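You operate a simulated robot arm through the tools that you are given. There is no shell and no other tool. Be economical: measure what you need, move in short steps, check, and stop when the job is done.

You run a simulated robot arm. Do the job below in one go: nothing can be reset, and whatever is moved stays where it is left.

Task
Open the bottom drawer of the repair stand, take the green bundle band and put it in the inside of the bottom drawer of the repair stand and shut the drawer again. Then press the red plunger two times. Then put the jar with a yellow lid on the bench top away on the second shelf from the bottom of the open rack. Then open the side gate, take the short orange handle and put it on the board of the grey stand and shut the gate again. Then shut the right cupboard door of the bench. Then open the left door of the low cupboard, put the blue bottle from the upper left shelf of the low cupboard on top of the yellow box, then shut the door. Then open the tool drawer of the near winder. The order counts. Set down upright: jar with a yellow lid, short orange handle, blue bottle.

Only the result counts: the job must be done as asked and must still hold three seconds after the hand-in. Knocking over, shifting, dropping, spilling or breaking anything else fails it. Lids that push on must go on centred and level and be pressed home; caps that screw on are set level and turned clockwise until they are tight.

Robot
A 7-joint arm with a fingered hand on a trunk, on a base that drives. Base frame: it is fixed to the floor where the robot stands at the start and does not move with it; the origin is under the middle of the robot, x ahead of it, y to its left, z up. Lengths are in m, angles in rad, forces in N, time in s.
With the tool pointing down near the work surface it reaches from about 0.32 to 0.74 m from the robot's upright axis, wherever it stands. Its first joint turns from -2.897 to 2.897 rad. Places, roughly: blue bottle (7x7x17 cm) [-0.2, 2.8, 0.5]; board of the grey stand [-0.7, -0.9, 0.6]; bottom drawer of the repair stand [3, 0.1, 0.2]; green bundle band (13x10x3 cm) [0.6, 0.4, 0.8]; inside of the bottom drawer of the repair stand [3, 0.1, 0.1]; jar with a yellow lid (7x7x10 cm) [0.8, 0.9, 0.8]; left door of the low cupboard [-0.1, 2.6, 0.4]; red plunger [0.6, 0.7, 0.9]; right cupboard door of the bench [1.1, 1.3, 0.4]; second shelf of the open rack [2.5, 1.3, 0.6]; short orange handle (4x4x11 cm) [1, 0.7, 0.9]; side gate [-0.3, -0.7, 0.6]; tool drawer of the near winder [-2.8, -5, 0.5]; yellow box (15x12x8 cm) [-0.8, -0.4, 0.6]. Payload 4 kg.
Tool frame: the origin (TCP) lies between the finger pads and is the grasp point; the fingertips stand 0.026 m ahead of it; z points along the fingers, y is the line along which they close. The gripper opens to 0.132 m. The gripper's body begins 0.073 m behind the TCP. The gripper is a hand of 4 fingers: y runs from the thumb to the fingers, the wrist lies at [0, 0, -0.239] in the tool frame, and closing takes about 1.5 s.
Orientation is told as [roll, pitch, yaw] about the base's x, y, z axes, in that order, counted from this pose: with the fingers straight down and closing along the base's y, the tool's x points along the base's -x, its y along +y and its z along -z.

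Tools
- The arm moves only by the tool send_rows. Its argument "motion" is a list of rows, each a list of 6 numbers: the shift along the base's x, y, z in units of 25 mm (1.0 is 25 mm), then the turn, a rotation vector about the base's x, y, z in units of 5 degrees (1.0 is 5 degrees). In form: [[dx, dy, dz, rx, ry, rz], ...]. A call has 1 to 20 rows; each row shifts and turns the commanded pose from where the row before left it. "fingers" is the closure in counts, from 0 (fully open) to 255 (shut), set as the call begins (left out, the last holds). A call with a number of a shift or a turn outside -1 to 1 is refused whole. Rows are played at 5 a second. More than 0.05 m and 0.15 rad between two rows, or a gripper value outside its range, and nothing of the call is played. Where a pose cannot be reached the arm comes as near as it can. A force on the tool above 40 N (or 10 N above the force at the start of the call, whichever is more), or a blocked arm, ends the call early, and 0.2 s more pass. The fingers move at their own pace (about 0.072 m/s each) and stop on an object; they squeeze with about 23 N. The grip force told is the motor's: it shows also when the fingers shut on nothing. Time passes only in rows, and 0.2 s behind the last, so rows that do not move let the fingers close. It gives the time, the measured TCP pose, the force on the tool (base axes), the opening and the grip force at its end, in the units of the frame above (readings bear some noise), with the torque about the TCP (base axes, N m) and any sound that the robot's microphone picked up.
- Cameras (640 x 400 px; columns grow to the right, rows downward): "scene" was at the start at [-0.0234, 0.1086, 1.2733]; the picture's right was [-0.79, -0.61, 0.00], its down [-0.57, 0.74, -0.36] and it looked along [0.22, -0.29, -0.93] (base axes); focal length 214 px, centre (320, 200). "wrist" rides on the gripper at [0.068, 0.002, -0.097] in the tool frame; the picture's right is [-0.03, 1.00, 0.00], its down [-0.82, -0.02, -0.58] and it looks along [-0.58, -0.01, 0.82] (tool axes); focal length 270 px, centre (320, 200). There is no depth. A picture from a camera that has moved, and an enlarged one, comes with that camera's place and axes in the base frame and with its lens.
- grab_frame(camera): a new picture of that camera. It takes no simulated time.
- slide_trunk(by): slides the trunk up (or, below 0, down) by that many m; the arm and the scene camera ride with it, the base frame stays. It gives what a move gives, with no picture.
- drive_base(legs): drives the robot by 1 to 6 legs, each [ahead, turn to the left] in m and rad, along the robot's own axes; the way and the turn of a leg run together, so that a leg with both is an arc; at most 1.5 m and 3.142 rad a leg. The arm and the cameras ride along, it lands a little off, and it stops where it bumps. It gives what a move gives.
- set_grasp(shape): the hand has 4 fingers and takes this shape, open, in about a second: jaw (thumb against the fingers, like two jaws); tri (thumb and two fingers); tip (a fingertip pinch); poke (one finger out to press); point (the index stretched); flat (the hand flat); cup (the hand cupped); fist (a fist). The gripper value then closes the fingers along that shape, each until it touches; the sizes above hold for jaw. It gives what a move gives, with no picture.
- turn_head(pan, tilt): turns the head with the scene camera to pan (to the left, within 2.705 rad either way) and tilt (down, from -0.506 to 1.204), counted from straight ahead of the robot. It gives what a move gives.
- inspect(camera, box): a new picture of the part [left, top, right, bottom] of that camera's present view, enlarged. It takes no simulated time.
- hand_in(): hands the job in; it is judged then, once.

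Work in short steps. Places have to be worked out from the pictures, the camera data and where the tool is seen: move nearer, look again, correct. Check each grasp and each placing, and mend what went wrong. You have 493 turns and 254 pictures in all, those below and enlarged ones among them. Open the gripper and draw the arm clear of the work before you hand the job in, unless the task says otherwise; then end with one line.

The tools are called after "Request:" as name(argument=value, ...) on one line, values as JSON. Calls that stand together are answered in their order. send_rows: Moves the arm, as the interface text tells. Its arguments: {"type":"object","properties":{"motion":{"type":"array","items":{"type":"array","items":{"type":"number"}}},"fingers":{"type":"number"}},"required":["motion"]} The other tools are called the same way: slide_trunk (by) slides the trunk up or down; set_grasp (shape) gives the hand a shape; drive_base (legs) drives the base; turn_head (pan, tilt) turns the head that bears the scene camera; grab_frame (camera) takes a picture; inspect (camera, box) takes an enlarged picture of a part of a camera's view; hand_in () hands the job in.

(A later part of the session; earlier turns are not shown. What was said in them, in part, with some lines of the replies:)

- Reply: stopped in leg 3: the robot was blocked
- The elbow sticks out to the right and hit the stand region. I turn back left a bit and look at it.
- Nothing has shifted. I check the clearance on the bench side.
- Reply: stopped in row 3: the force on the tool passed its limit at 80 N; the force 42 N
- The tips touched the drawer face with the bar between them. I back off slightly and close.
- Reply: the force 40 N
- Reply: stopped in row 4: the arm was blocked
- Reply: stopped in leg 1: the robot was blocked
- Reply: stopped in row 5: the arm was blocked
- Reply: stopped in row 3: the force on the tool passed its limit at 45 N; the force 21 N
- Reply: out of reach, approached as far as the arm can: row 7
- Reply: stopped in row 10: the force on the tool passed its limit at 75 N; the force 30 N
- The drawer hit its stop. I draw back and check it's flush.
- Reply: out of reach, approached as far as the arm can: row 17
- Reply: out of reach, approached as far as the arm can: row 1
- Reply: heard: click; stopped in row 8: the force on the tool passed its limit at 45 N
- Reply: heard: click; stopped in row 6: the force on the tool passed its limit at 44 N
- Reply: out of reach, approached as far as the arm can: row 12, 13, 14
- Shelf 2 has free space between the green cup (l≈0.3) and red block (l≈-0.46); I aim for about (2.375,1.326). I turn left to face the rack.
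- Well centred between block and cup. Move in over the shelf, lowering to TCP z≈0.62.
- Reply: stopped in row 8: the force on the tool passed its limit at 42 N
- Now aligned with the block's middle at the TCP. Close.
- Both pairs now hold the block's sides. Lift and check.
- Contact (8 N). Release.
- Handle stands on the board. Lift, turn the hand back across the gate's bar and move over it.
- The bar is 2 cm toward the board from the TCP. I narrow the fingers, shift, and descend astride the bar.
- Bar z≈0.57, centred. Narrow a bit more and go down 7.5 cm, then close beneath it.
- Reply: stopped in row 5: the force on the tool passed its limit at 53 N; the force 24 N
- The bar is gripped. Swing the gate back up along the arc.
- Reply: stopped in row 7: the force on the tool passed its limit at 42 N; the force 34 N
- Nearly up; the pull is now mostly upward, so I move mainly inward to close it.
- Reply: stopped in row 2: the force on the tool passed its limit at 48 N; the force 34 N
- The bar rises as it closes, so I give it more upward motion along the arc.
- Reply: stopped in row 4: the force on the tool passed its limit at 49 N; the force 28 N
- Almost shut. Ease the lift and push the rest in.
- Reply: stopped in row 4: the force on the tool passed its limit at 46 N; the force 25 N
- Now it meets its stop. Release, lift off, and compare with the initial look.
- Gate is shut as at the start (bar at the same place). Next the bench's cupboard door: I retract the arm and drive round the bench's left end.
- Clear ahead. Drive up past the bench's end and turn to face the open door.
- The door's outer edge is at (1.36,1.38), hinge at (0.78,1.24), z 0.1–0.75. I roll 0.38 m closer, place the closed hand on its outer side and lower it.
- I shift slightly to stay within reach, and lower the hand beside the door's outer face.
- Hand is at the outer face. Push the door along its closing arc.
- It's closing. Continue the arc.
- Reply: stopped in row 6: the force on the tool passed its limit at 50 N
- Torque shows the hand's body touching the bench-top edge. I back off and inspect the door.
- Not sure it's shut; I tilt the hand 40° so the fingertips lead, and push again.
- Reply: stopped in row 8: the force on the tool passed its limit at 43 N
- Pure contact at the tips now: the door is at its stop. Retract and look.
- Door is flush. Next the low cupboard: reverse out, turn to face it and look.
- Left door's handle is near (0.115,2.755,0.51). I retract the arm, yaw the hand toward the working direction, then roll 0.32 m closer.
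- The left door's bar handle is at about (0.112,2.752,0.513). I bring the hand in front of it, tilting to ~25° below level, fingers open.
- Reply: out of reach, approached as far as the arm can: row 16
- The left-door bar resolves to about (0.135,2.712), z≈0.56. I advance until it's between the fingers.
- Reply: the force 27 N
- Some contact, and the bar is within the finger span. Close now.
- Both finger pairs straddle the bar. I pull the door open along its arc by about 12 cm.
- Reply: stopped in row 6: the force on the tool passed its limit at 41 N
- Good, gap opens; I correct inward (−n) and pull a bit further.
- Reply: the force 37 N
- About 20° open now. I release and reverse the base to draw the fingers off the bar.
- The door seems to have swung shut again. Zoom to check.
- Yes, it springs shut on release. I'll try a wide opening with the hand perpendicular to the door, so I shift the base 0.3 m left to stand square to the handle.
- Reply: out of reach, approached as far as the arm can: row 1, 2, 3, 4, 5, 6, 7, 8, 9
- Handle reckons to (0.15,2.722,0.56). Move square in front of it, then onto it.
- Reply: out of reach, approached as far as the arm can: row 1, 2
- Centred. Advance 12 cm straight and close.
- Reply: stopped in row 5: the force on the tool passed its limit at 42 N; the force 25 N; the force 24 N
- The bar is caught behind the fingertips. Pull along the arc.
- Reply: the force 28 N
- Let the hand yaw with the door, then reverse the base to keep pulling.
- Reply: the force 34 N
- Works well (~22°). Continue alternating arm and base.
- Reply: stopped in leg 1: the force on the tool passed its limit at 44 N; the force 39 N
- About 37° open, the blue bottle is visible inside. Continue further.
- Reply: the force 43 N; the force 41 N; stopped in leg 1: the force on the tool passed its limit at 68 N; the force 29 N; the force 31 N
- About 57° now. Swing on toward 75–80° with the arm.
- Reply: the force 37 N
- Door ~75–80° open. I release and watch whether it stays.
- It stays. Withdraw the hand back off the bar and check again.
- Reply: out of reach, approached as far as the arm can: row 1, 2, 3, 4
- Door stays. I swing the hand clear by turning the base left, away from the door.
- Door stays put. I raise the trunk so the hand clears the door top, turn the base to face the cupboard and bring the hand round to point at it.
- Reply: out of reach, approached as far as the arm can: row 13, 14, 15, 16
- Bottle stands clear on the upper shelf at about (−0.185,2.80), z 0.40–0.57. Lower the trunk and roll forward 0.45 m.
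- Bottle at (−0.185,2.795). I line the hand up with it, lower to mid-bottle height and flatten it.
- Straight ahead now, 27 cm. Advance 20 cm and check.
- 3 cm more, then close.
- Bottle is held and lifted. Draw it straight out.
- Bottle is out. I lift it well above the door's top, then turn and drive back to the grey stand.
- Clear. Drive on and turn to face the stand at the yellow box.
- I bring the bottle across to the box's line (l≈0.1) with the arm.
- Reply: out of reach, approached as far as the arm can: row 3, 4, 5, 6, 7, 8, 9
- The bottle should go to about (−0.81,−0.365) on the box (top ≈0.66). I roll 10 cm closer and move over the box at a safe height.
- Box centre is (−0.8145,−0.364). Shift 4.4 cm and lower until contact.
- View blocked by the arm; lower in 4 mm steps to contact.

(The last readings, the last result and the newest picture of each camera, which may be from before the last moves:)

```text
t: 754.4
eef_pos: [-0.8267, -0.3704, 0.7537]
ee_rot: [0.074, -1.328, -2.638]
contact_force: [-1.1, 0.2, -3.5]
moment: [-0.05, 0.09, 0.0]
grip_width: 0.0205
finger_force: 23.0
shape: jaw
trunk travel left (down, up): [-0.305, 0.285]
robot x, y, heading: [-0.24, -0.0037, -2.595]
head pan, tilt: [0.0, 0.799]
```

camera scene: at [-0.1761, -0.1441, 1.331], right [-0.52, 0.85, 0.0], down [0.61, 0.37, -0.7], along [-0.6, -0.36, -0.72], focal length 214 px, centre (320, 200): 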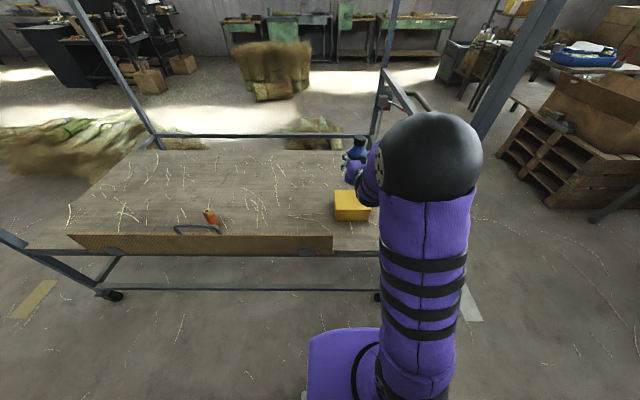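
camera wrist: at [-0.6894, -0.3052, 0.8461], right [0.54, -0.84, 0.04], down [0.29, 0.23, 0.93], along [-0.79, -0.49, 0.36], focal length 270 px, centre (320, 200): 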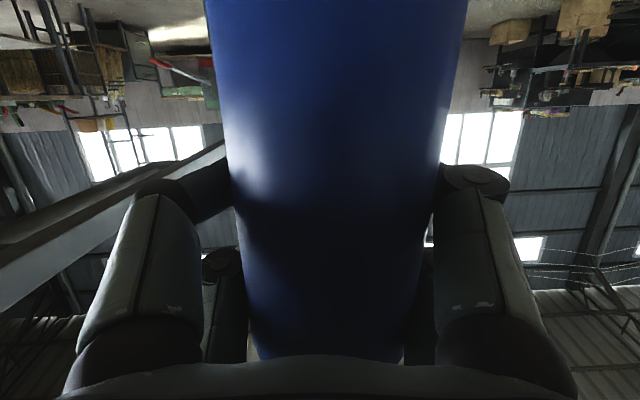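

Request:
send_rows(motion=[[0, 0, -0.16, 0, 0, 0], [0, 0, -0.16, 0, 0, 0], [0, 0, -0.16, 0, 0, 0], [0, 0, -0.16, 0, 0, 0], [0, 0, -0.16, 0, 0, 0]])

```text
t: 755.6
eef_pos: [-0.8267, -0.3705, 0.7334]
ee_rot: [0.076, -1.327, -2.639]
contact_force: [-0.2, 0.7, -2.0]
moment: [0.03, 0.09, -0.02]
grip_width: 0.0203
finger_force: 22.4
shape: jaw
trunk travel left (down, up): [-0.305, 0.285]
robot x, y, heading: [-0.2405, 0.0003, -2.59]
head pan, tilt: [0.0, 0.799]
```

Weight is starting to transfer. A few finer steps.

Request:
send_rows(motion=[[0, 0, -0.08, 0, 0, 0], [0, 0, -0.08, 0, 0, 0]])

Request:
grab_frame(camera="wrist")

```text
t: 756.2
eef_pos: [-0.827, -0.3702, 0.7328]
ee_rot: [0.077, -1.335, -2.641]
contact_force: [3.6, -0.8, 15.7]
moment: [0.24, -0.09, -0.09]
grip_width: 0.0207
finger_force: 23.3
shape: jaw
trunk travel left (down, up): [-0.305, 0.285]
robot x, y, heading: [-0.2395, -0.0026, -2.595]
head pan, tilt: [0.0, 0.799]
```

```text
85 pictures are left
camera wrist: at [-0.7341, -0.3116, 0.6887], right [0.54, -0.84, 0.04], down [0.29, 0.23, 0.93], along [-0.79, -0.49, 0.37], focal length 270 px, centre (320, 200)
```

wrist: 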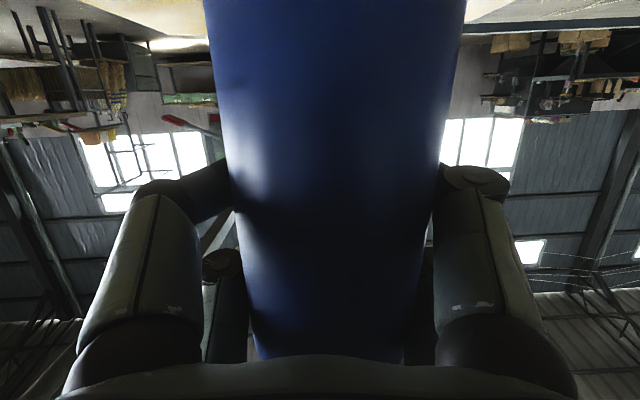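

Firm contact. Release, then look.

Request:
send_rows(motion=[[0, 0, 0.05, 0, 0, 0], [0, 0, 0, 0, 0, 0], [0, 0, 0, 0, 0, 0], [0, 0, 0, 0, 0, 0], [0, 0, 0, 0, 0, 0], [0, 0, 0, 0, 0, 0]], fingers=0)

Request:
grab_frame(camera="wrist")

```text
t: 757.6
eef_pos: [-0.8266, -0.3694, 0.7301]
ee_rot: [0.072, -1.327, -2.637]
contact_force: [-0.1, 0.4, 1.3]
moment: [0.03, 0.02, -0.04]
grip_width: 0.1319
finger_force: 0.0
shape: jaw
trunk travel left (down, up): [-0.305, 0.285]
robot x, y, heading: [-0.2408, 0.0022, -2.596]
head pan, tilt: [0.0, 0.799]
```

```text
84 pictures are left
camera wrist: at [-0.7337, -0.3111, 0.6869], right [0.54, -0.84, 0.04], down [0.29, 0.23, 0.93], along [-0.79, -0.49, 0.36], focal length 270 px, centre (320, 200)
```

wrist: 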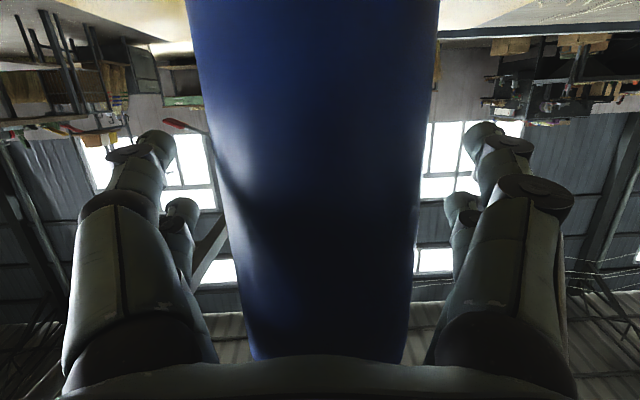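

Bottle stands free. Draw the hand straight back.

Request:
send_rows(motion=[[0.4, 0.22, 0, 0, 0, 0], [0.7, 0.39, 0, 0, 0, 0], [0.8, 0.44, 0, 0, 0, 0], [0.8, 0.44, 0, 0, 0, 0], [0.8, 0.44, 0.1, 0, 0, 0], [0.8, 0.44, 0.3, 0, 0, 0], [0.8, 0.44, 0.5, 0, 0, 0], [0.6, 0.3, 0.8, 0, 0, 0], [0, 0, 1, 0, 0, 0]])

Request:
grab_frame(camera="wrist")

Request:
grab_frame(camera="scene")

```text
t: 759.6
eef_pos: [-0.7151, -0.3118, 0.7928]
ee_rot: [0.071, -1.327, -2.635]
contact_force: [-0.1, -0.5, 0.1]
moment: [-0.02, 0.03, -0.01]
grip_width: 0.1319
finger_force: 0.0
shape: jaw
out of reach, approached as far as the arm can: row 7, 8
trunk travel left (down, up): [-0.305, 0.285]
robot x, y, heading: [-0.2387, 0.0004, -2.596]
head pan, tilt: [0.0, 0.799]
```

```text
83 pictures are left
camera wrist: at [-0.6217, -0.2531, 0.7492], right [0.54, -0.84, 0.04], down [0.29, 0.23, 0.93], along [-0.79, -0.49, 0.36], focal length 270 px, centre (320, 200)
```

wrist: 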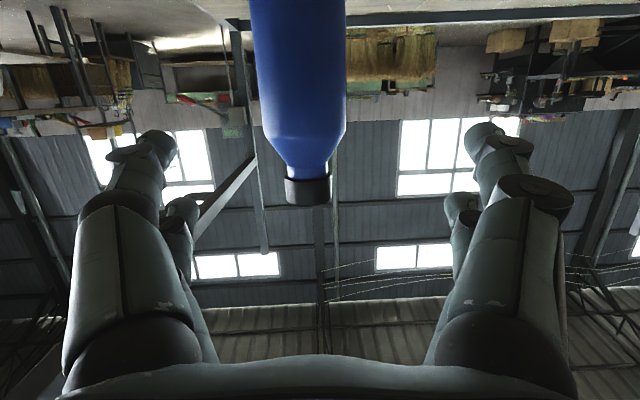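

```text
82 pictures are left
camera scene: at [-0.1761, -0.1442, 1.331], right [-0.52, 0.85, 0.0], down [0.61, 0.37, -0.7], along [-0.6, -0.36, -0.72], focal length 214 px, centre (320, 200)
```

scene: 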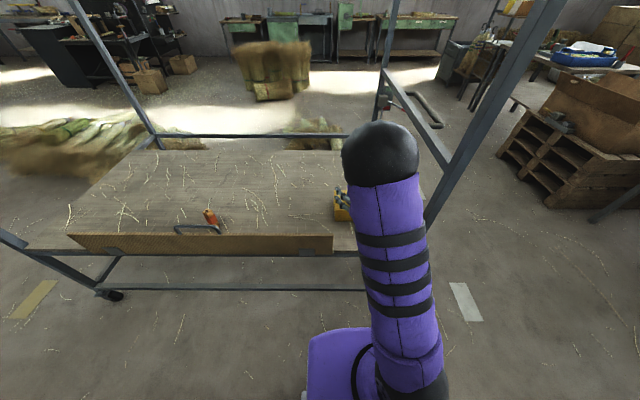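

Clear of the bottle. Reverse the base and view the result.

Request:
drive_base(legs=[[-0.18, 0]])

Request:
send_rows(motion=[[0, -0.8, 0.8, 0, 0, 0], [0, -0.8, 0.8, 0, 0, 0], [0.2, -0.8, 0.8, 0, 0, 0], [0.2, -0.8, 0.8, 0, 0, 0], [0.2, -0.8, 0.8, 0, 0, 0]])

Request:
inspect(camera="scene", box=[160, 80, 480, 280])

```text
t: 761.1
eef_pos: [-0.5618, -0.2187, 0.7922]
ee_rot: [0.072, -1.328, -2.637]
contact_force: [0.6, 0.5, 0.5]
moment: [0.01, 0.01, 0.0]
grip_width: 0.132
finger_force: 0.2
shape: jaw
trunk travel left (down, up): [-0.305, 0.285]
robot x, y, heading: [-0.0854, 0.0928, -2.593]
head pan, tilt: [0.0, 0.799]
```

```text
t: 762.3
eef_pos: [-0.547, -0.3178, 0.893]
ee_rot: [0.074, -1.326, -2.637]
contact_force: [0.7, 0.7, 0.2]
moment: [0.01, -0.02, -0.01]
grip_width: 0.132
finger_force: 0.1
shape: jaw
trunk travel left (down, up): [-0.305, 0.285]
robot x, y, heading: [-0.0839, 0.0897, -2.594]
head pan, tilt: [0.0, 0.799]
```

```text
2.00 times, centred on (320, 180) of scene
camera zoom: at [-0.0224, -0.0505, 1.331], right [-0.52, 0.85, 0.0], down [0.61, 0.37, -0.7], along [-0.6, -0.36, -0.72], focal length 429 px, centre (320, 240)
```

zoom: 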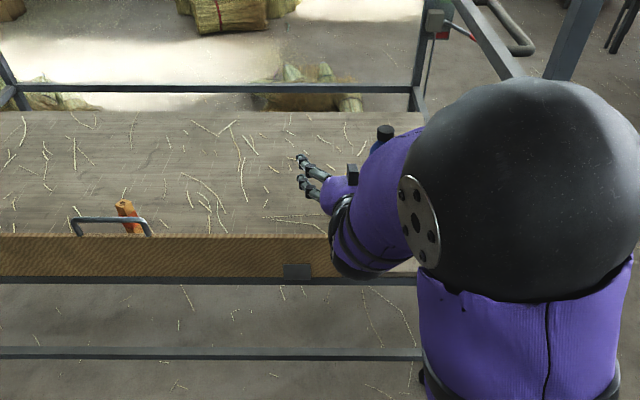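

I turn toward the low cupboard, closing the fingers, and take a clear look at the bottle on the way.

Request:
send_rows(motion=[[0.7, 0.6, 0.2, 0, 0, 0], [0.7, 0.6, 0.2, 0, 0, 0], [0.7, 0.6, 0.2, 0, 0, 0], [0.7, 0.6, 0.2, 0, 0, 0], [0.7, 0.6, 0.2, 0, 0, 0]], fingers=255)

Request:
drive_base(legs=[[0, -1.57]])

Request:
turn_head(pan=1.7, tilt=0.7)

Request:
grab_frame(camera="scene")

```text
t: 763.5
eef_pos: [-0.4723, -0.2646, 0.9307]
ee_rot: [0.071, -1.326, -2.635]
contact_force: [0.9, 0.2, -0.7]
moment: [0.01, 0.02, -0.03]
grip_width: 0.0002
finger_force: 13.5
shape: jaw
out of reach, approached as far as the arm can: row 4, 5
trunk travel left (down, up): [-0.305, 0.285]
robot x, y, heading: [-0.0866, 0.0911, -2.59]
head pan, tilt: [0.0, 0.799]
```

```text
t: 768.1
eef_pos: [-0.4483, 0.4729, 0.9302]
ee_rot: [0.072, -1.326, 2.091]
contact_force: [-0.1, 0.4, 0.4]
moment: [-0.01, 0.03, 0.0]
grip_width: 0.0002
finger_force: 23.2
shape: jaw
trunk travel left (down, up): [-0.305, 0.285]
robot x, y, heading: [-0.0875, 0.0867, 2.135]
head pan, tilt: [0.0, 0.799]
```

```text
t: 769.9
eef_pos: [-0.4474, 0.4727, 0.9302]
ee_rot: [0.074, -1.327, 2.091]
contact_force: [-0.4, 0.1, -0.4]
moment: [0.02, 0.01, 0.01]
grip_width: 0.0
finger_force: 22.9
shape: jaw
trunk travel left (down, up): [-0.305, 0.285]
robot x, y, heading: [-0.0864, 0.0918, 2.132]
head pan, tilt: [1.7, 0.7]
```

```text
80 pictures are left
camera scene: at [-0.247, -0.0955, 1.3393], right [-0.64, 0.77, 0.0], down [0.5, 0.41, -0.76], along [-0.59, -0.49, -0.64], focal length 214 px, centre (320, 200)
```

scene: 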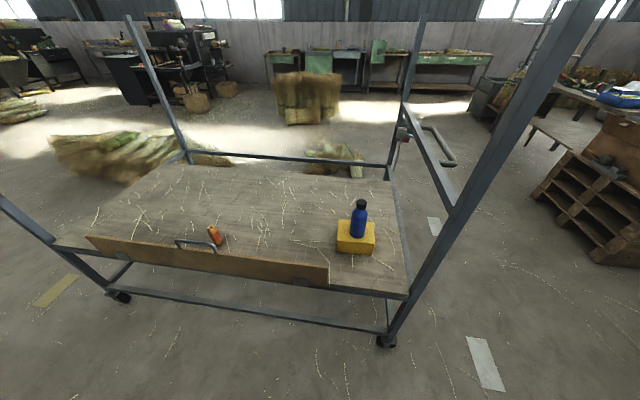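

Bottle and handle stand upright. Now drive to the cupboard to shut its door.

Request:
drive_base(legs=[[1.38, 0], [0, -1.58]])

Request:
slide_trunk(by=-0.3)

Request:
turn_head(pan=0.2, tilt=0.5)

Request:
grab_frame(camera="scene")

```text
t: 781.0
eef_pos: [-0.4348, 1.6176, 0.9312]
ee_rot: [0.073, -1.326, 0.502]
contact_force: [-0.4, 0.1, 0.3]
moment: [0.03, -0.03, 0.01]
grip_width: 0.0
finger_force: 23.1
shape: jaw
trunk travel left (down, up): [-0.305, 0.285]
robot x, y, heading: [-0.821, 1.2611, 0.547]
head pan, tilt: [1.7, 0.7]
```

```text
t: 784.0
eef_pos: [-0.4336, 1.6175, 0.6319]
ee_rot: [0.072, -1.327, 0.502]
contact_force: [0.6, 0.6, 0.3]
moment: [0.0, -0.01, 0.05]
grip_width: 0.0
finger_force: 23.0
shape: jaw
trunk travel left (down, up): [-0.005, 0.585]
robot x, y, heading: [-0.8221, 1.2592, 0.545]
head pan, tilt: [1.7, 0.7]
```

```text
t: 785.6
eef_pos: [-0.4345, 1.6167, 0.6317]
ee_rot: [0.073, -1.326, 0.502]
contact_force: [0.4, -0.2, -0.3]
moment: [-0.02, 0.0, 0.01]
grip_width: 0.0
finger_force: 22.9
shape: jaw
trunk travel left (down, up): [-0.005, 0.585]
robot x, y, heading: [-0.8208, 1.2626, 0.549]
head pan, tilt: [0.201, 0.499]
```

```text
79 pictures are left
camera scene: at [-0.8842, 1.4234, 1.057], right [0.68, -0.73, 0.0], down [-0.35, -0.33, -0.88], along [0.64, 0.6, -0.48], focal length 214 px, centre (320, 200)
```

scene: 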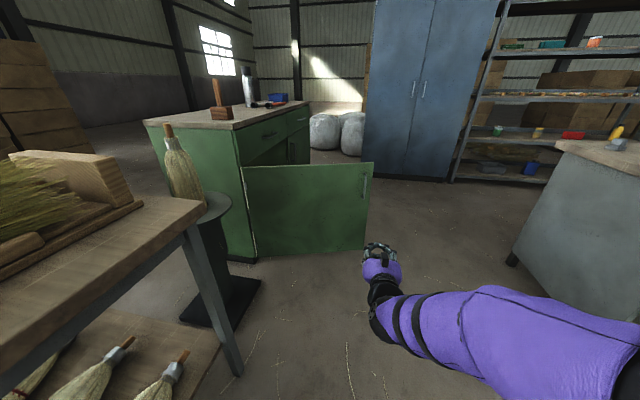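

The door stands open with its free edge at about (0.06,1.95). I place the closed hand a bit further left and lower, then drive forward to push the door.

Request:
send_rows(motion=[[-0.5, 0.83, -0.45, 0, 0, 0], [-0.5, 0.83, -0.45, 0, 0, 0], [-0.5, 0.83, -0.45, 0, 0, 0], [-0.5, 0.83, -0.45, 0, 0, 0], [-0.5, 0.83, -0.45, 0, 0, 0], [-0.5, 0.83, -0.45, 0, 0, 0], [-0.5, 0.83, -0.45, 0, 0, 0]])

Request:
drive_base(legs=[[0.7, 0]])

Request:
grab_frame(camera="scene")

```text
t: 787.2
eef_pos: [-0.5208, 1.7628, 0.5535]
ee_rot: [0.072, -1.326, 0.502]
contact_force: [0.0, -0.6, 0.1]
moment: [-0.03, 0.0, -0.03]
grip_width: 0.0
finger_force: 22.9
shape: jaw
trunk travel left (down, up): [-0.005, 0.585]
robot x, y, heading: [-0.824, 1.2605, 0.547]
head pan, tilt: [0.201, 0.499]
```

```text
t: 791.1
eef_pos: [0.0794, 2.1238, 0.5532]
ee_rot: [0.072, -1.326, 0.499]
contact_force: [-1.0, 0.4, 0.1]
moment: [-0.05, 0.01, -0.03]
grip_width: 0.0001
finger_force: 22.9
shape: jaw
trunk travel left (down, up): [-0.005, 0.585]
robot x, y, heading: [-0.2232, 1.625, 0.544]
head pan, tilt: [0.201, 0.499]
```

```text
78 pictures are left
camera scene: at [-0.2835, 1.7868, 1.057], right [0.68, -0.74, 0.0], down [-0.35, -0.32, -0.88], along [0.65, 0.59, -0.48], focal length 214 px, centre (320, 200)
```

scene: 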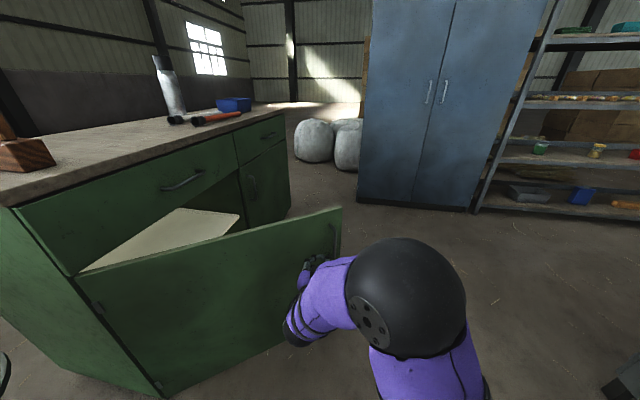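

Door pushed about halfway. I turn left 0.7 rad and drive forward obliquely to push it on.

Request:
drive_base(legs=[[0, 0.7], [0.2, 0]])

Request:
turn_head(pan=-0.1, tilt=0.6)

Request:
grab_frame(camera="scene")

```text
t: 794.4
eef_pos: [-0.2733, 2.3157, 0.5499]
ee_rot: [0.068, -1.32, 1.209]
contact_force: [-0.2, 0.0, -0.2]
moment: [0.03, -0.04, -0.02]
grip_width: 0.0002
finger_force: 22.8
shape: jaw
trunk travel left (down, up): [-0.005, 0.585]
robot x, y, heading: [-0.1858, 1.7404, 1.239]
head pan, tilt: [0.201, 0.499]
stopped in leg 2: the force on the tool passed its limit at 58 N (the readings are from after the stop); the commanded pose is now the measured one
```

```text
t: 795.2
eef_pos: [-0.2732, 2.3156, 0.5508]
ee_rot: [0.064, -1.319, 1.21]
contact_force: [0.7, 0.2, -0.8]
moment: [0.0, -0.01, -0.01]
grip_width: 0.0002
finger_force: 23.2
shape: jaw
trunk travel left (down, up): [-0.005, 0.585]
robot x, y, heading: [-0.1834, 1.7439, 1.24]
head pan, tilt: [-0.099, 0.6]
```

```text
77 pictures are left
camera scene: at [-0.3075, 1.8148, 1.0479], right [0.91, -0.42, 0.0], down [-0.24, -0.51, -0.83], along [0.34, 0.75, -0.56], focal length 214 px, centre (320, 200)
```

scene: 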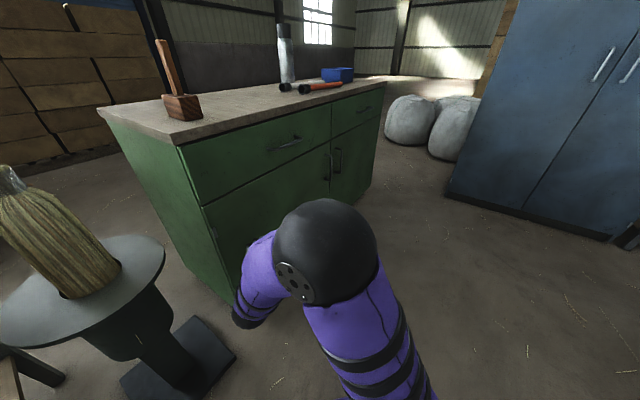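

The door looks closed. Zoom to verify.

Request:
inspect(camera="scene", box=[160, 80, 400, 260])

```text
2.22 times, centred on (280, 170) of scene
camera zoom: at [-0.3075, 1.8148, 1.0479], right [0.91, -0.42, 0.0], down [-0.24, -0.51, -0.83], along [0.34, 0.75, -0.56], focal length 477 px, centre (409, 267)
```

zoom: 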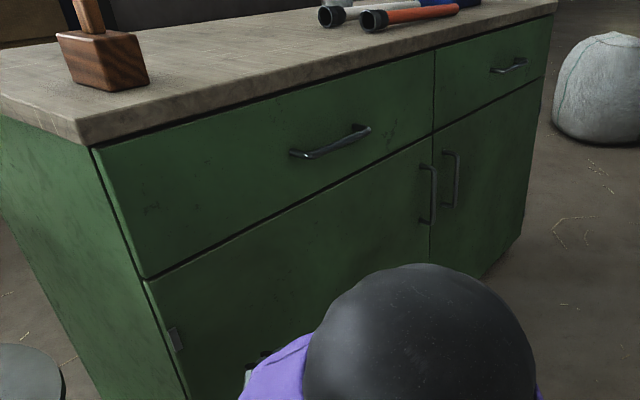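

Door shut. Last task: the winder's tool drawer. I raise the trunk and drive back down the front aisle to get a view toward (−2.8,−5).

Request:
slide_trunk(by=0.3)

Request:
drive_base(legs=[[-0.3, 0], [0, 2.455], [0.6, 0], [0, 1.573], [1.5, 0], [1.5, 0]])

Request:
turn_head(pan=-1.0, tilt=0.3)

Request:
grab_frame(camera="scene")

```text
t: 798.2
eef_pos: [-0.2736, 2.315, 0.8514]
ee_rot: [0.068, -1.32, 1.211]
contact_force: [0.1, 0.4, 0.8]
moment: [-0.01, 0.0, 0.01]
grip_width: 0.0
finger_force: 22.8
shape: jaw
trunk travel left (down, up): [-0.305, 0.285]
robot x, y, heading: [-0.1797, 1.7412, 1.238]
head pan, tilt: [-0.099, 0.6]
```

```text
t: 828.0
eef_pos: [1.2481, -1.7286, 0.8499]
ee_rot: [0.066, -1.321, -1.063]
contact_force: [-1.2, 0.1, -0.8]
moment: [-0.01, 0.0, -0.01]
grip_width: 0.0
finger_force: 23.4
shape: jaw
trunk travel left (down, up): [-0.305, 0.285]
robot x, y, heading: [0.7505, -1.4247, -1.041]
head pan, tilt: [-0.099, 0.6]
```

```text
t: 829.2
eef_pos: [1.2469, -1.7286, 0.8508]
ee_rot: [0.065, -1.319, -1.064]
contact_force: [-0.2, 0.6, 0.8]
moment: [-0.03, -0.03, 0.02]
grip_width: 0.0
finger_force: 23.2
shape: jaw
trunk travel left (down, up): [-0.305, 0.285]
robot x, y, heading: [0.751, -1.4288, -1.031]
head pan, tilt: [-1.0, 0.3]
```

```text
75 pictures are left
camera scene: at [0.8115, -1.3804, 1.3754], right [-0.89, 0.45, 0.0], down [0.13, 0.26, -0.96], along [-0.43, -0.85, -0.3], focal length 214 px, centre (320, 200)
```

scene: 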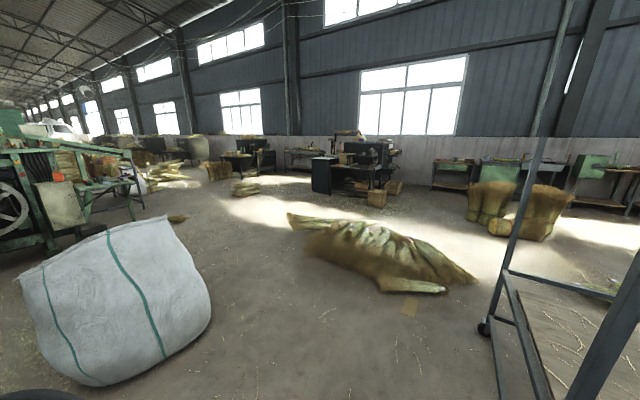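

Hay pile lies in between; I'll pass left of it, right of the white bag. First zoom on the winders.

Request:
inspect(camera="scene", box=[210, 110, 430, 220])

Request:
drive_base(legs=[[0, -0.66], [0.55, 0], [0, 0.13], [1.5, 0], [1.0, 0]])

Request:
turn_head(pan=-0.8, tilt=0.3)

Request:
grab_frame(camera="scene")

```text
2.91 times, centred on (320, 165) of scene
camera zoom: at [0.8115, -1.3804, 1.3754], right [-0.89, 0.45, 0.0], down [0.13, 0.26, -0.96], along [-0.43, -0.85, -0.3], focal length 624 px, centre (320, 302)
```

zoom: 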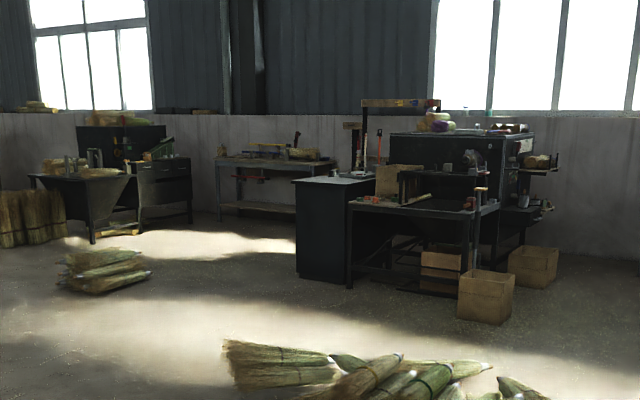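

```text
t: 846.7
eef_pos: [0.9608, -4.9627, 0.8502]
ee_rot: [0.064, -1.32, -1.594]
contact_force: [-1.1, -0.2, 0.4]
moment: [0.08, 0.04, 0.03]
grip_width: 0.0002
finger_force: 23.5
shape: jaw
trunk travel left (down, up): [-0.305, 0.285]
robot x, y, heading: [0.6859, -4.4514, -1.567]
head pan, tilt: [-1.0, 0.3]
```

```text
t: 847.4
eef_pos: [0.9602, -4.9644, 0.8523]
ee_rot: [0.067, -1.32, -1.596]
contact_force: [0.3, -0.4, 0.0]
moment: [0.02, -0.02, 0.01]
grip_width: 0.0
finger_force: 22.8
shape: jaw
trunk travel left (down, up): [-0.305, 0.285]
robot x, y, heading: [0.6849, -4.4493, -1.563]
head pan, tilt: [-0.799, 0.3]
```

```text
73 pictures are left
camera scene: at [0.7721, -4.4561, 1.3754], right [-0.7, 0.71, 0.0], down [0.21, 0.21, -0.96], along [-0.68, -0.67, -0.3], focal length 214 px, centre (320, 200)
```

scene: 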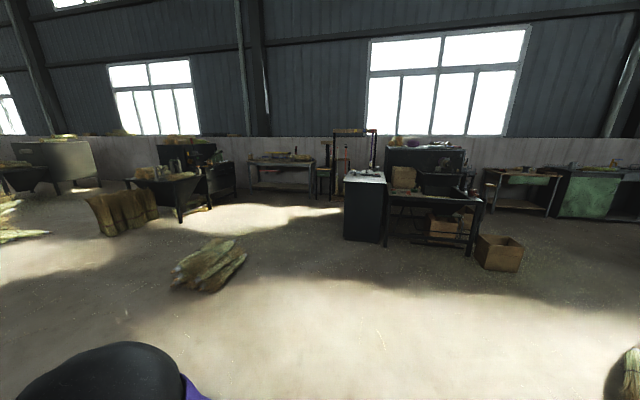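

Request:
inspect(camera="scene", box=[320, 120, 540, 280])

```text
2.50 times, centred on (430, 200) of scene
camera zoom: at [0.7721, -4.4561, 1.3754], right [-0.7, 0.71, 0.0], down [0.21, 0.21, -0.96], along [-0.68, -0.67, -0.3], focal length 536 px, centre (45, 200)
```

zoom: 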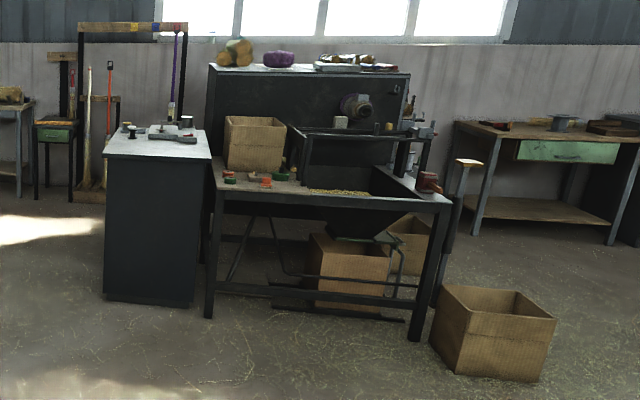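

The drawer should be on the right (+l) end of the winder, so I go west and look.

Request:
drive_base(legs=[[0, -1.58], [1.2, 0]])

Request:
turn_head(pan=0.0, tilt=0.4)

Request:
grab_frame(camera="scene")

```text
t: 857.8
eef_pos: [-1.0318, -4.7161, 0.8502]
ee_rot: [0.067, -1.319, 3.106]
contact_force: [0.3, -0.3, 0.5]
moment: [0.0, 0.02, -0.01]
grip_width: 0.0
finger_force: 22.8
shape: jaw
trunk travel left (down, up): [-0.305, 0.285]
robot x, y, heading: [-0.5154, -4.4494, 3.134]
head pan, tilt: [-0.799, 0.3]
```

```text
t: 858.9
eef_pos: [-1.0317, -4.7163, 0.8507]
ee_rot: [0.066, -1.318, 3.107]
contact_force: [0.1, -0.2, -0.3]
moment: [0.0, 0.04, 0.0]
grip_width: 0.0002
finger_force: 23.0
shape: jaw
trunk travel left (down, up): [-0.305, 0.285]
robot x, y, heading: [-0.518, -4.4422, 3.136]
head pan, tilt: [0.0, 0.4]
```

```text
71 pictures are left
camera scene: at [-0.5478, -4.5989, 1.3662], right [0.01, 1.0, 0.0], down [0.39, 0.0, -0.92], along [-0.92, 0.01, -0.39], focal length 214 px, centre (320, 200)
```

scene: 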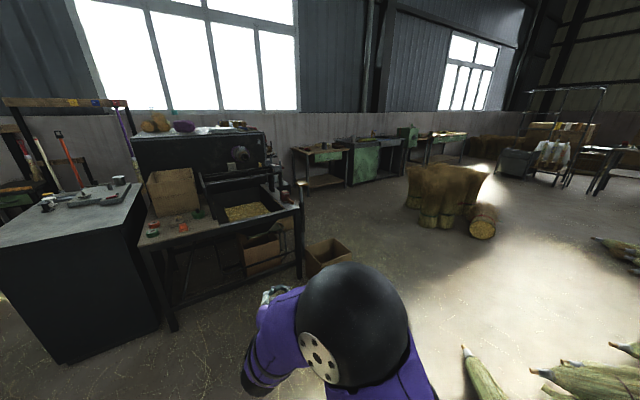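

Route: between crate and corn stack. First leg.

Request:
drive_base(legs=[[0, -0.335], [1.45, 0], [0, 0.34], [0.6, 0]])

Request:
turn_head(pan=0.8, tilt=0.5)

Request:
grab_frame(camera="scene")

```text
t: 871.4
eef_pos: [-3.0018, -4.2481, 0.8506]
ee_rot: [0.068, -1.32, 3.118]
contact_force: [1.1, -0.4, -0.9]
moment: [-0.03, 0.03, -0.01]
grip_width: 0.0
finger_force: 22.5
shape: jaw
trunk travel left (down, up): [-0.305, 0.285]
robot x, y, heading: [-2.4907, -3.9741, -3.134]
head pan, tilt: [0.0, 0.4]
```

```text
t: 872.5
eef_pos: [-3.001, -4.247, 0.8505]
ee_rot: [0.067, -1.32, 3.116]
contact_force: [-0.1, 0.2, -0.9]
moment: [-0.03, 0.0, 0.0]
grip_width: 0.0
finger_force: 23.4
shape: jaw
trunk travel left (down, up): [-0.305, 0.285]
robot x, y, heading: [-2.4898, -3.9708, -3.136]
head pan, tilt: [0.799, 0.499]
```

```text
70 pictures are left
camera scene: at [-2.489, -4.1897, 1.357], right [-0.72, 0.69, 0.0], down [0.33, 0.35, -0.88], along [-0.61, -0.63, -0.48], focal length 214 px, centre (320, 200)
```

scene: 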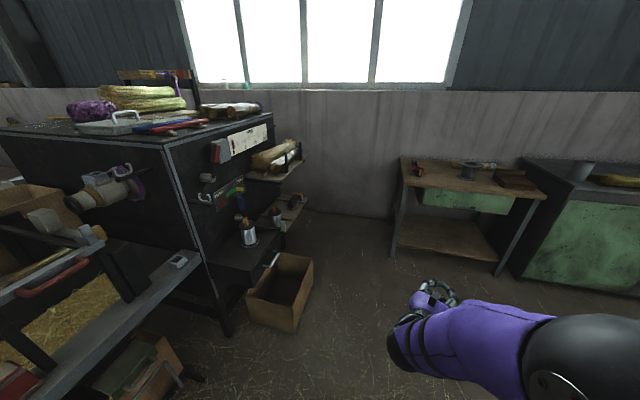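

Request:
inspect(camera="scene", box=[160, 110, 340, 340])

```text
1.74 times, centred on (250, 225) of scene
camera zoom: at [-2.489, -4.1897, 1.357], right [-0.72, 0.69, 0.0], down [0.33, 0.35, -0.88], along [-0.61, -0.63, -0.48], focal length 373 px, centre (442, 156)
```

zoom: 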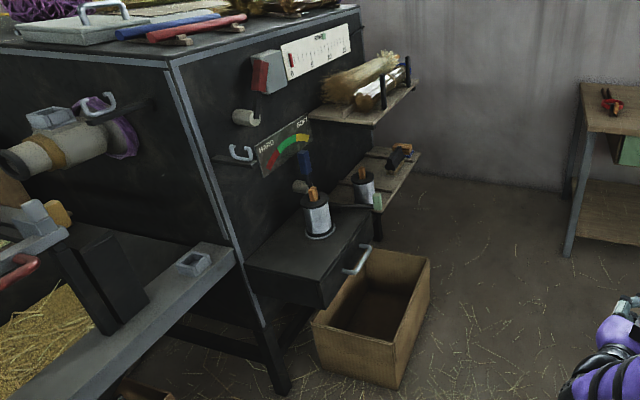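

The drawer's handle is a horizontal bar near (−2.91,−5.0,0.5), facing the free side. I drive to stand square in front of it.

Request:
drive_base(legs=[[0, 0.433], [0.88, 0], [0, 1.686]])

Request:
turn_head(pan=0.0, tilt=0.7)

Request:
grab_frame(camera="scene")

```text
t: 883.1
eef_pos: [-2.7767, -4.635, 0.851]
ee_rot: [0.067, -1.32, -1.042]
contact_force: [0.8, 0.3, 0.2]
moment: [0.0, 0.01, -0.01]
grip_width: 0.0
finger_force: 23.3
shape: jaw
trunk travel left (down, up): [-0.305, 0.285]
robot x, y, heading: [-3.278, -4.3439, -1.013]
head pan, tilt: [0.799, 0.499]
```

```text
t: 884.2
eef_pos: [-2.7761, -4.6341, 0.8502]
ee_rot: [0.066, -1.319, -1.042]
contact_force: [0.0, 0.6, 0.3]
moment: [0.02, 0.04, -0.01]
grip_width: 0.0001
finger_force: 23.0
shape: jaw
trunk travel left (down, up): [-0.305, 0.285]
robot x, y, heading: [-3.2816, -4.3422, -1.009]
head pan, tilt: [0.0, 0.7]
```

```text
68 pictures are left
camera scene: at [-3.1351, -4.2835, 1.3393], right [-0.85, -0.53, 0.0], down [-0.34, 0.55, -0.76], along [0.41, -0.65, -0.64], focal length 214 px, centre (320, 200)
```

scene: 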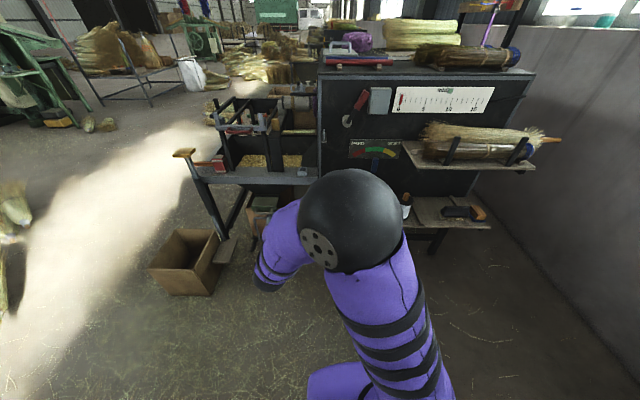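

I lower the trunk, bring the hand over to the handle's line and roll it 90° so the fingers close vertically.

Request:
slide_trunk(by=-0.3)

Request:
send_rows(motion=[[-0.57, -0.35, 0, -0.52, 0.85, 0], [-0.57, -0.35, 0, -0.52, 0.85, 0], [-0.57, -0.35, 0, -0.52, 0.85, 0], [-0.57, -0.35, 0, -0.52, 0.85, 0], [-0.57, -0.35, 0, -0.52, 0.85, 0], [-0.57, -0.35, 0, -0.52, 0.85, 0], [-0.57, -0.35, 0, -0.52, 0.85, 0], [-0.57, -0.35, 0, -0.52, 0.85, 0], [-0.57, -0.35, 0, -0.52, 0.85, 0], [-0.57, -0.35, 0, -0.52, 0.85, 0], [-0.57, -0.35, 0, -0.52, 0.85, 0], [-0.57, -0.35, 0, -0.52, 0.85, 0], [-0.57, -0.35, 0, -0.52, 0.85, 0], [-0.57, -0.35, 0, -0.52, 0.85, 0], [-0.57, -0.35, 0, -0.52, 0.85, 0], [-0.57, -0.35, 0, -0.52, 0.85, 0], [-0.57, -0.35, 0, -0.52, 0.85, 0], [-0.57, -0.35, 0, -0.52, 0.85, 0]], fingers=110)

Request:
grab_frame(camera="wrist")

Request:
grab_frame(camera="scene")

```text
t: 887.2
eef_pos: [-2.7769, -4.6344, 0.5495]
ee_rot: [0.067, -1.32, -1.041]
contact_force: [0.7, 0.1, -0.5]
moment: [0.03, 0.01, -0.01]
grip_width: 0.0
finger_force: 23.1
shape: jaw
trunk travel left (down, up): [-0.005, 0.585]
robot x, y, heading: [-3.2777, -4.3444, -1.009]
head pan, tilt: [0.0, 0.7]
```

```text
t: 891.0
eef_pos: [-2.9883, -4.8221, 0.5568]
ee_rot: [-1.524, -0.007, 0.298]
contact_force: [0.3, 0.1, -0.5]
moment: [-0.02, -0.04, 0.0]
grip_width: 0.0744
finger_force: 0.1
shape: jaw
out of reach, approached as far as the arm can: row 10, 11, 12, 13, 14, 15, 16, 17, 18
trunk travel left (down, up): [-0.005, 0.585]
robot x, y, heading: [-3.2827, -4.3419, -1.011]
head pan, tilt: [0.0, 0.7]
```

```text
67 pictures are left
camera wrist: at [-3.0838, -4.7485, 0.558], right [0.02, 0.06, -1.0], down [0.61, 0.79, 0.06], along [0.79, -0.61, -0.02], focal length 270 px, centre (320, 200)
```

wrist: 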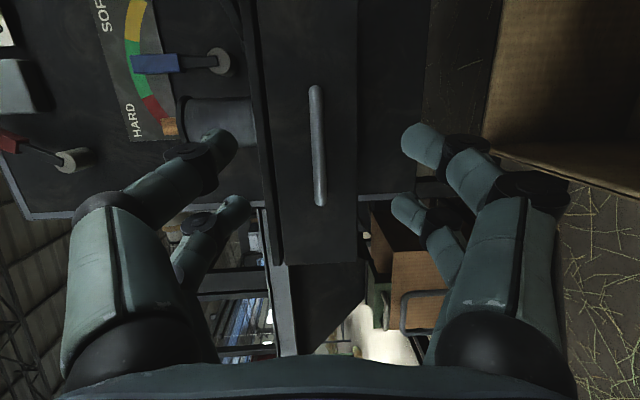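

```text
66 pictures are left
camera scene: at [-3.1352, -4.2836, 1.0393], right [-0.85, -0.53, 0.0], down [-0.34, 0.55, -0.76], along [0.41, -0.65, -0.64], focal length 214 px, centre (320, 200)
```

scene: 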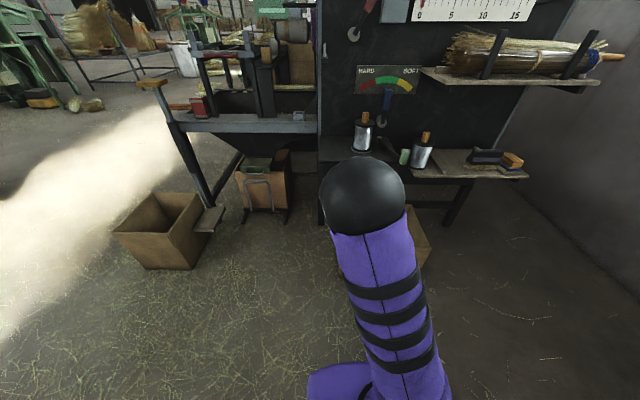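

The bar is right ahead: about (−2.905,−4.957,0.55). I square the hand (yaw +15°) and look again.

Request:
send_rows(motion=[[0.2, -0.3, 0, 0, 0, 1], [0.2, -0.3, 0, 0, 0, 1], [0.2, -0.3, -0.1, 0, 0, 1]])

Request:
grab_frame(camera="wrist")

```text
t: 891.8
eef_pos: [-2.9739, -4.8441, 0.5536]
ee_rot: [-1.521, -0.01, 0.562]
contact_force: [0.0, 0.8, 0.3]
moment: [0.0, 0.01, -0.02]
grip_width: 0.0745
finger_force: 0.1
shape: jaw
trunk travel left (down, up): [-0.005, 0.585]
robot x, y, heading: [-3.2784, -4.3434, -1.008]
head pan, tilt: [0.0, 0.7]
```

```text
65 pictures are left
camera wrist: at [-3.0843, -4.7979, 0.5551], right [0.0, 0.06, -1.0], down [0.38, 0.92, 0.06], along [0.92, -0.38, -0.02], focal length 270 px, centre (320, 200)
```

wrist: 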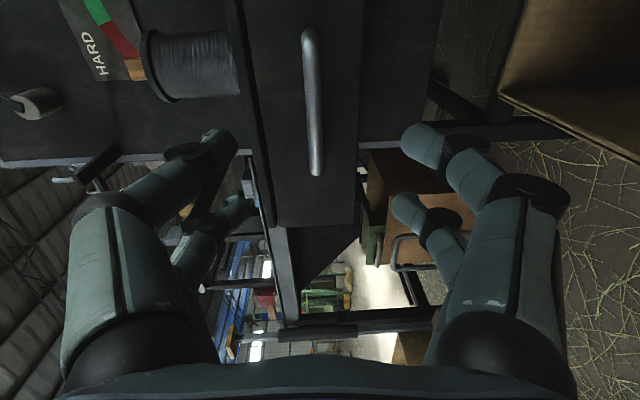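

Handle at (−2.88,−4.985,0.557), 17 cm straight ahead. Advance 15 cm.

Request:
send_rows(motion=[[0.54, -0.86, 0.05, 0, 0, 0], [0.54, -0.86, 0.05, 0, 0, 0], [0.54, -0.86, 0, 0, 0, 0], [0.54, -0.86, 0, 0, 0, 0], [0.54, -0.86, 0, 0, 0, 0], [0.45, -0.7, 0, 0, 0, 0]])

Request:
grab_frame(camera="wrist")

```text
t: 893.2
eef_pos: [-2.8969, -4.9636, 0.5536]
ee_rot: [-1.519, -0.01, 0.56]
contact_force: [-14.0, 28.6, 0.7]
moment: [-1.4, -0.77, -0.23]
grip_width: 0.0747
finger_force: 0.0
shape: jaw
trunk travel left (down, up): [-0.005, 0.585]
robot x, y, heading: [-3.2812, -4.3418, -1.008]
head pan, tilt: [0.0, 0.7]
stopped in row 6: the force on the tool passed its limit at 52 N (the readings are from after the stop); the commanded pose is now the measured one
```

```text
64 pictures are left
camera wrist: at [-3.0079, -4.9181, 0.5556], right [0.0, 0.06, -1.0], down [0.38, 0.92, 0.06], along [0.92, -0.38, -0.02], focal length 270 px, centre (320, 200)
```

wrist: 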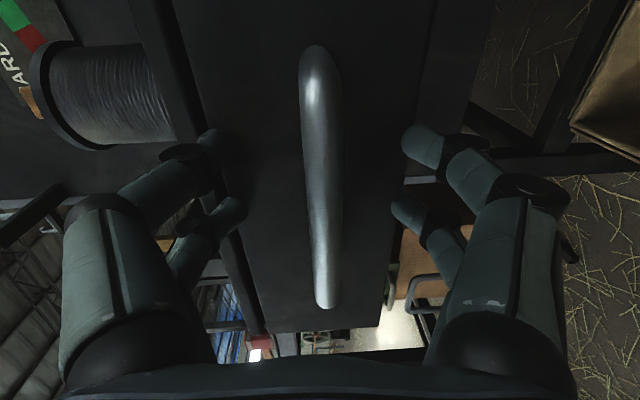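

Contact with the face; the bar lies between the fingers. Close.

Request:
send_rows(motion=[[-0.08, 0.13, 0, 0, 0, 0], [0, 0, 0, 0, 0, 0], [0, 0, 0, 0, 0, 0], [0, 0, 0, 0, 0, 0], [0, 0, 0, 0, 0, 0], [0, 0, 0, 0, 0, 0]], fingers=255)

Request:
grab_frame(camera="wrist")

```text
t: 894.6
eef_pos: [-2.8984, -4.9634, 0.5516]
ee_rot: [-1.517, -0.011, 0.562]
contact_force: [1.5, -2.0, -8.8]
moment: [-0.04, -0.03, 0.01]
grip_width: 0.0179
finger_force: 23.3
shape: jaw
trunk travel left (down, up): [-0.005, 0.585]
robot x, y, heading: [-3.2792, -4.3432, -1.011]
head pan, tilt: [0.0, 0.7]
```

```text
63 pictures are left
camera wrist: at [-3.0089, -4.9166, 0.554], right [0.0, 0.07, -1.0], down [0.38, 0.92, 0.06], along [0.92, -0.38, -0.02], focal length 270 px, centre (320, 200)
```

wrist: 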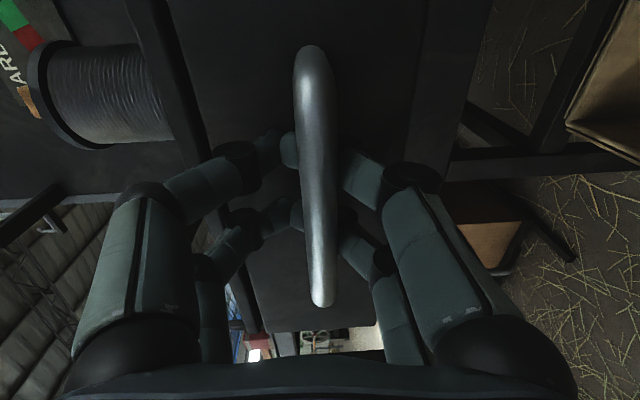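

Gripped. Pull straight out 10 cm with the arm.

Request:
send_rows(motion=[[-0.26, 0.42, 0, 0, 0, 0], [-0.26, 0.42, 0, 0, 0, 0], [-0.26, 0.42, 0, 0, 0, 0], [-0.26, 0.42, 0, 0, 0, 0], [-0.26, 0.42, 0, 0, 0, 0], [-0.26, 0.42, 0, 0, 0, 0], [-0.26, 0.42, 0, 0, 0, 0], [-0.26, 0.42, 0, 0, 0, 0]])

Request:
grab_frame(camera="wrist")

```text
t: 896.4
eef_pos: [-2.95, -4.8784, 0.5523]
ee_rot: [-1.518, -0.01, 0.562]
contact_force: [4.2, 0.4, -13.9]
moment: [-0.07, -0.1, -0.04]
grip_width: 0.0173
finger_force: 22.3
shape: jaw
trunk travel left (down, up): [-0.005, 0.585]
robot x, y, heading: [-3.2825, -4.343, -1.014]
head pan, tilt: [0.0, 0.7]
```

```text
62 pictures are left
camera wrist: at [-3.0603, -4.8325, 0.5548], right [0.0, 0.06, -1.0], down [0.38, 0.92, 0.06], along [0.92, -0.38, -0.02], focal length 270 px, centre (320, 200)
```

wrist: 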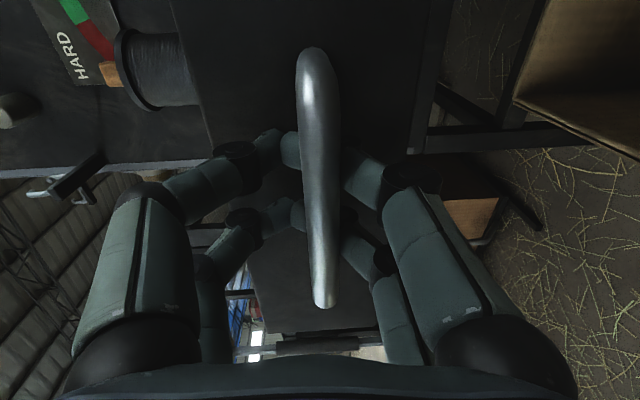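

Drawer follows. Continue pulling by reversing the base 14 cm.

Request:
drive_base(legs=[[-0.14, 0]])

Request:
grab_frame(camera="wrist")

Request:
grab_frame(camera="scene")

```text
t: 897.7
eef_pos: [-3.007, -4.7875, 0.5535]
ee_rot: [-1.519, -0.01, 0.562]
contact_force: [7.2, -14.7, -7.5]
moment: [-0.05, -0.1, 0.1]
grip_width: 0.015
finger_force: 22.9
shape: jaw
trunk travel left (down, up): [-0.005, 0.585]
robot x, y, heading: [-3.3365, -4.2482, -1.014]
head pan, tilt: [0.0, 0.7]
stopped in leg 1: the force on the tool passed its limit at 84 N (the readings are from after the stop); the commanded pose is now the measured one
```

```text
61 pictures are left
camera wrist: at [-3.1176, -4.7417, 0.5562], right [0.0, 0.06, -1.0], down [0.38, 0.92, 0.06], along [0.92, -0.38, -0.02], focal length 270 px, centre (320, 200)
```

wrist: 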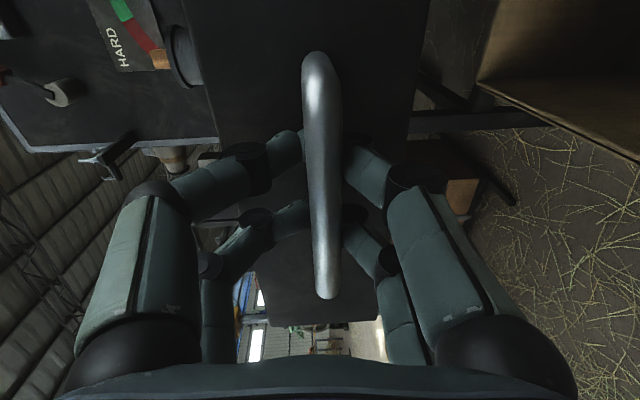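

```text
60 pictures are left
camera scene: at [-3.1932, -4.1911, 1.0393], right [-0.85, -0.53, 0.0], down [-0.34, 0.55, -0.76], along [0.4, -0.65, -0.65], focal length 214 px, centre (320, 200)
```

scene: 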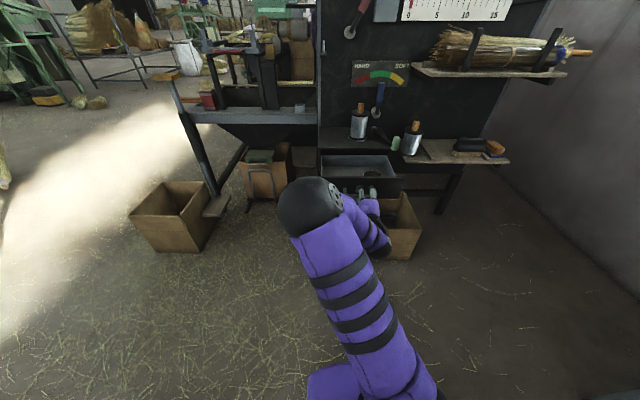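

The drawer hit its end stop at about 21 cm. Release and back straight off.

Request:
send_rows(motion=[[0, 0, 0, 0, 0, 0], [0, 0, 0, 0, 0, 0], [0, 0, 0, 0, 0, 0], [0, 0, 0, 0, 0, 0], [0, 0, 0, 0, 0, 0]], fingers=90)

Request:
drive_base(legs=[[-0.2, 0]])

Request:
grab_frame(camera="scene")

Request:
grab_frame(camera="wrist")

```text
t: 898.9
eef_pos: [-3.0078, -4.7865, 0.555]
ee_rot: [-1.523, -0.01, 0.562]
contact_force: [-0.1, -0.2, -0.1]
moment: [0.0, 0.0, 0.0]
grip_width: 0.0851
finger_force: 0.1
shape: jaw
trunk travel left (down, up): [-0.005, 0.585]
robot x, y, heading: [-3.3328, -4.2475, -1.009]
head pan, tilt: [0.0, 0.7]
```

```text
t: 900.5
eef_pos: [-3.1153, -4.6159, 0.5547]
ee_rot: [-1.523, -0.01, 0.562]
contact_force: [0.0, -0.1, -0.3]
moment: [-0.01, -0.02, -0.01]
grip_width: 0.0851
finger_force: 0.0
shape: jaw
trunk travel left (down, up): [-0.005, 0.585]
robot x, y, heading: [-3.4485, -4.0802, -1.013]
head pan, tilt: [0.0, 0.7]
```

```text
59 pictures are left
camera scene: at [-3.3003, -4.0191, 1.0393], right [-0.85, -0.53, 0.0], down [-0.34, 0.55, -0.76], along [0.4, -0.65, -0.64], focal length 214 px, centre (320, 200)
```

scene: 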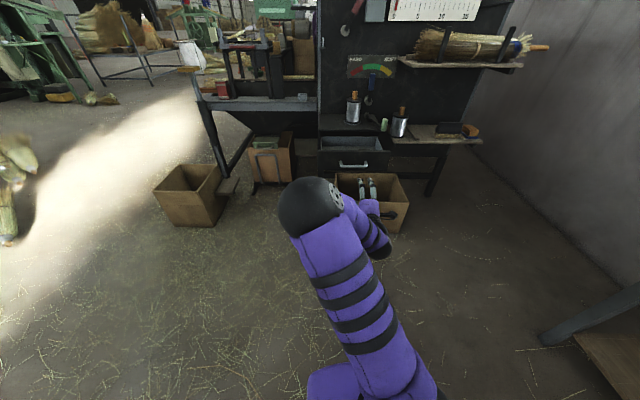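

```text
58 pictures are left
camera wrist: at [-3.2248, -4.57, 0.5571], right [0.0, 0.06, -1.0], down [0.38, 0.92, 0.06], along [0.92, -0.38, -0.02], focal length 270 px, centre (320, 200)
```

wrist: 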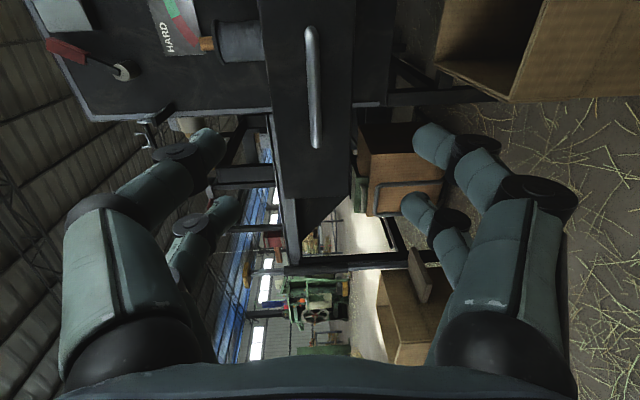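

The drawer stays open with its tray visible, and the hand is clear. Open the gripper fully and hand in.

Request:
send_rows(motion=[[0, 0, 0.5, 0, 0, 0], [0, 0, 0.5, 0, 0, 0], [0, 0, 0, 0, 0, 0]], fingers=0)

Request:
inspect(camera="scene", box=[290, 70, 450, 210])

```text
t: 901.3
eef_pos: [-3.1144, -4.6169, 0.581]
ee_rot: [-1.524, -0.01, 0.563]
contact_force: [0.1, 0.5, 0.1]
moment: [0.01, 0.01, -0.01]
grip_width: 0.132
finger_force: 0.1
shape: jaw
trunk travel left (down, up): [-0.005, 0.585]
robot x, y, heading: [-3.4439, -4.0828, -1.014]
head pan, tilt: [0.0, 0.7]
```

```text
2.86 times, centred on (370, 140) of scene
camera zoom: at [-3.3003, -4.0191, 1.0393], right [-0.85, -0.53, 0.0], down [-0.34, 0.55, -0.76], along [0.4, -0.65, -0.64], focal length 613 px, centre (177, 371)
```

zoom: 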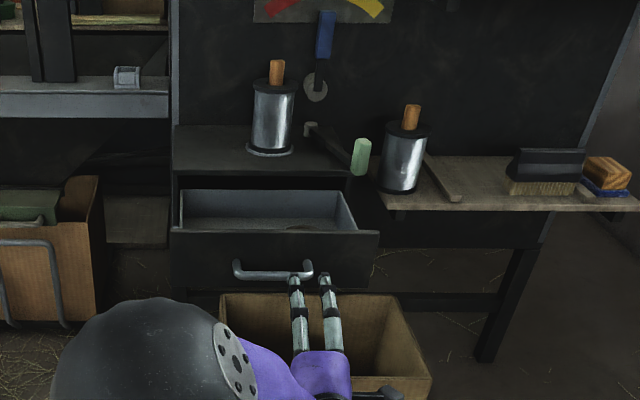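

The drawer is open, nothing on the winder has moved, and the gripper is open and clear.

Request:
hand_in()

```text
The job is handed in.
```

All seven tasks were done in the order given and the job is handed in. I closed the bench's cupboard door until it stopped and it looked flush, but I did not check it again from the back afterwards.
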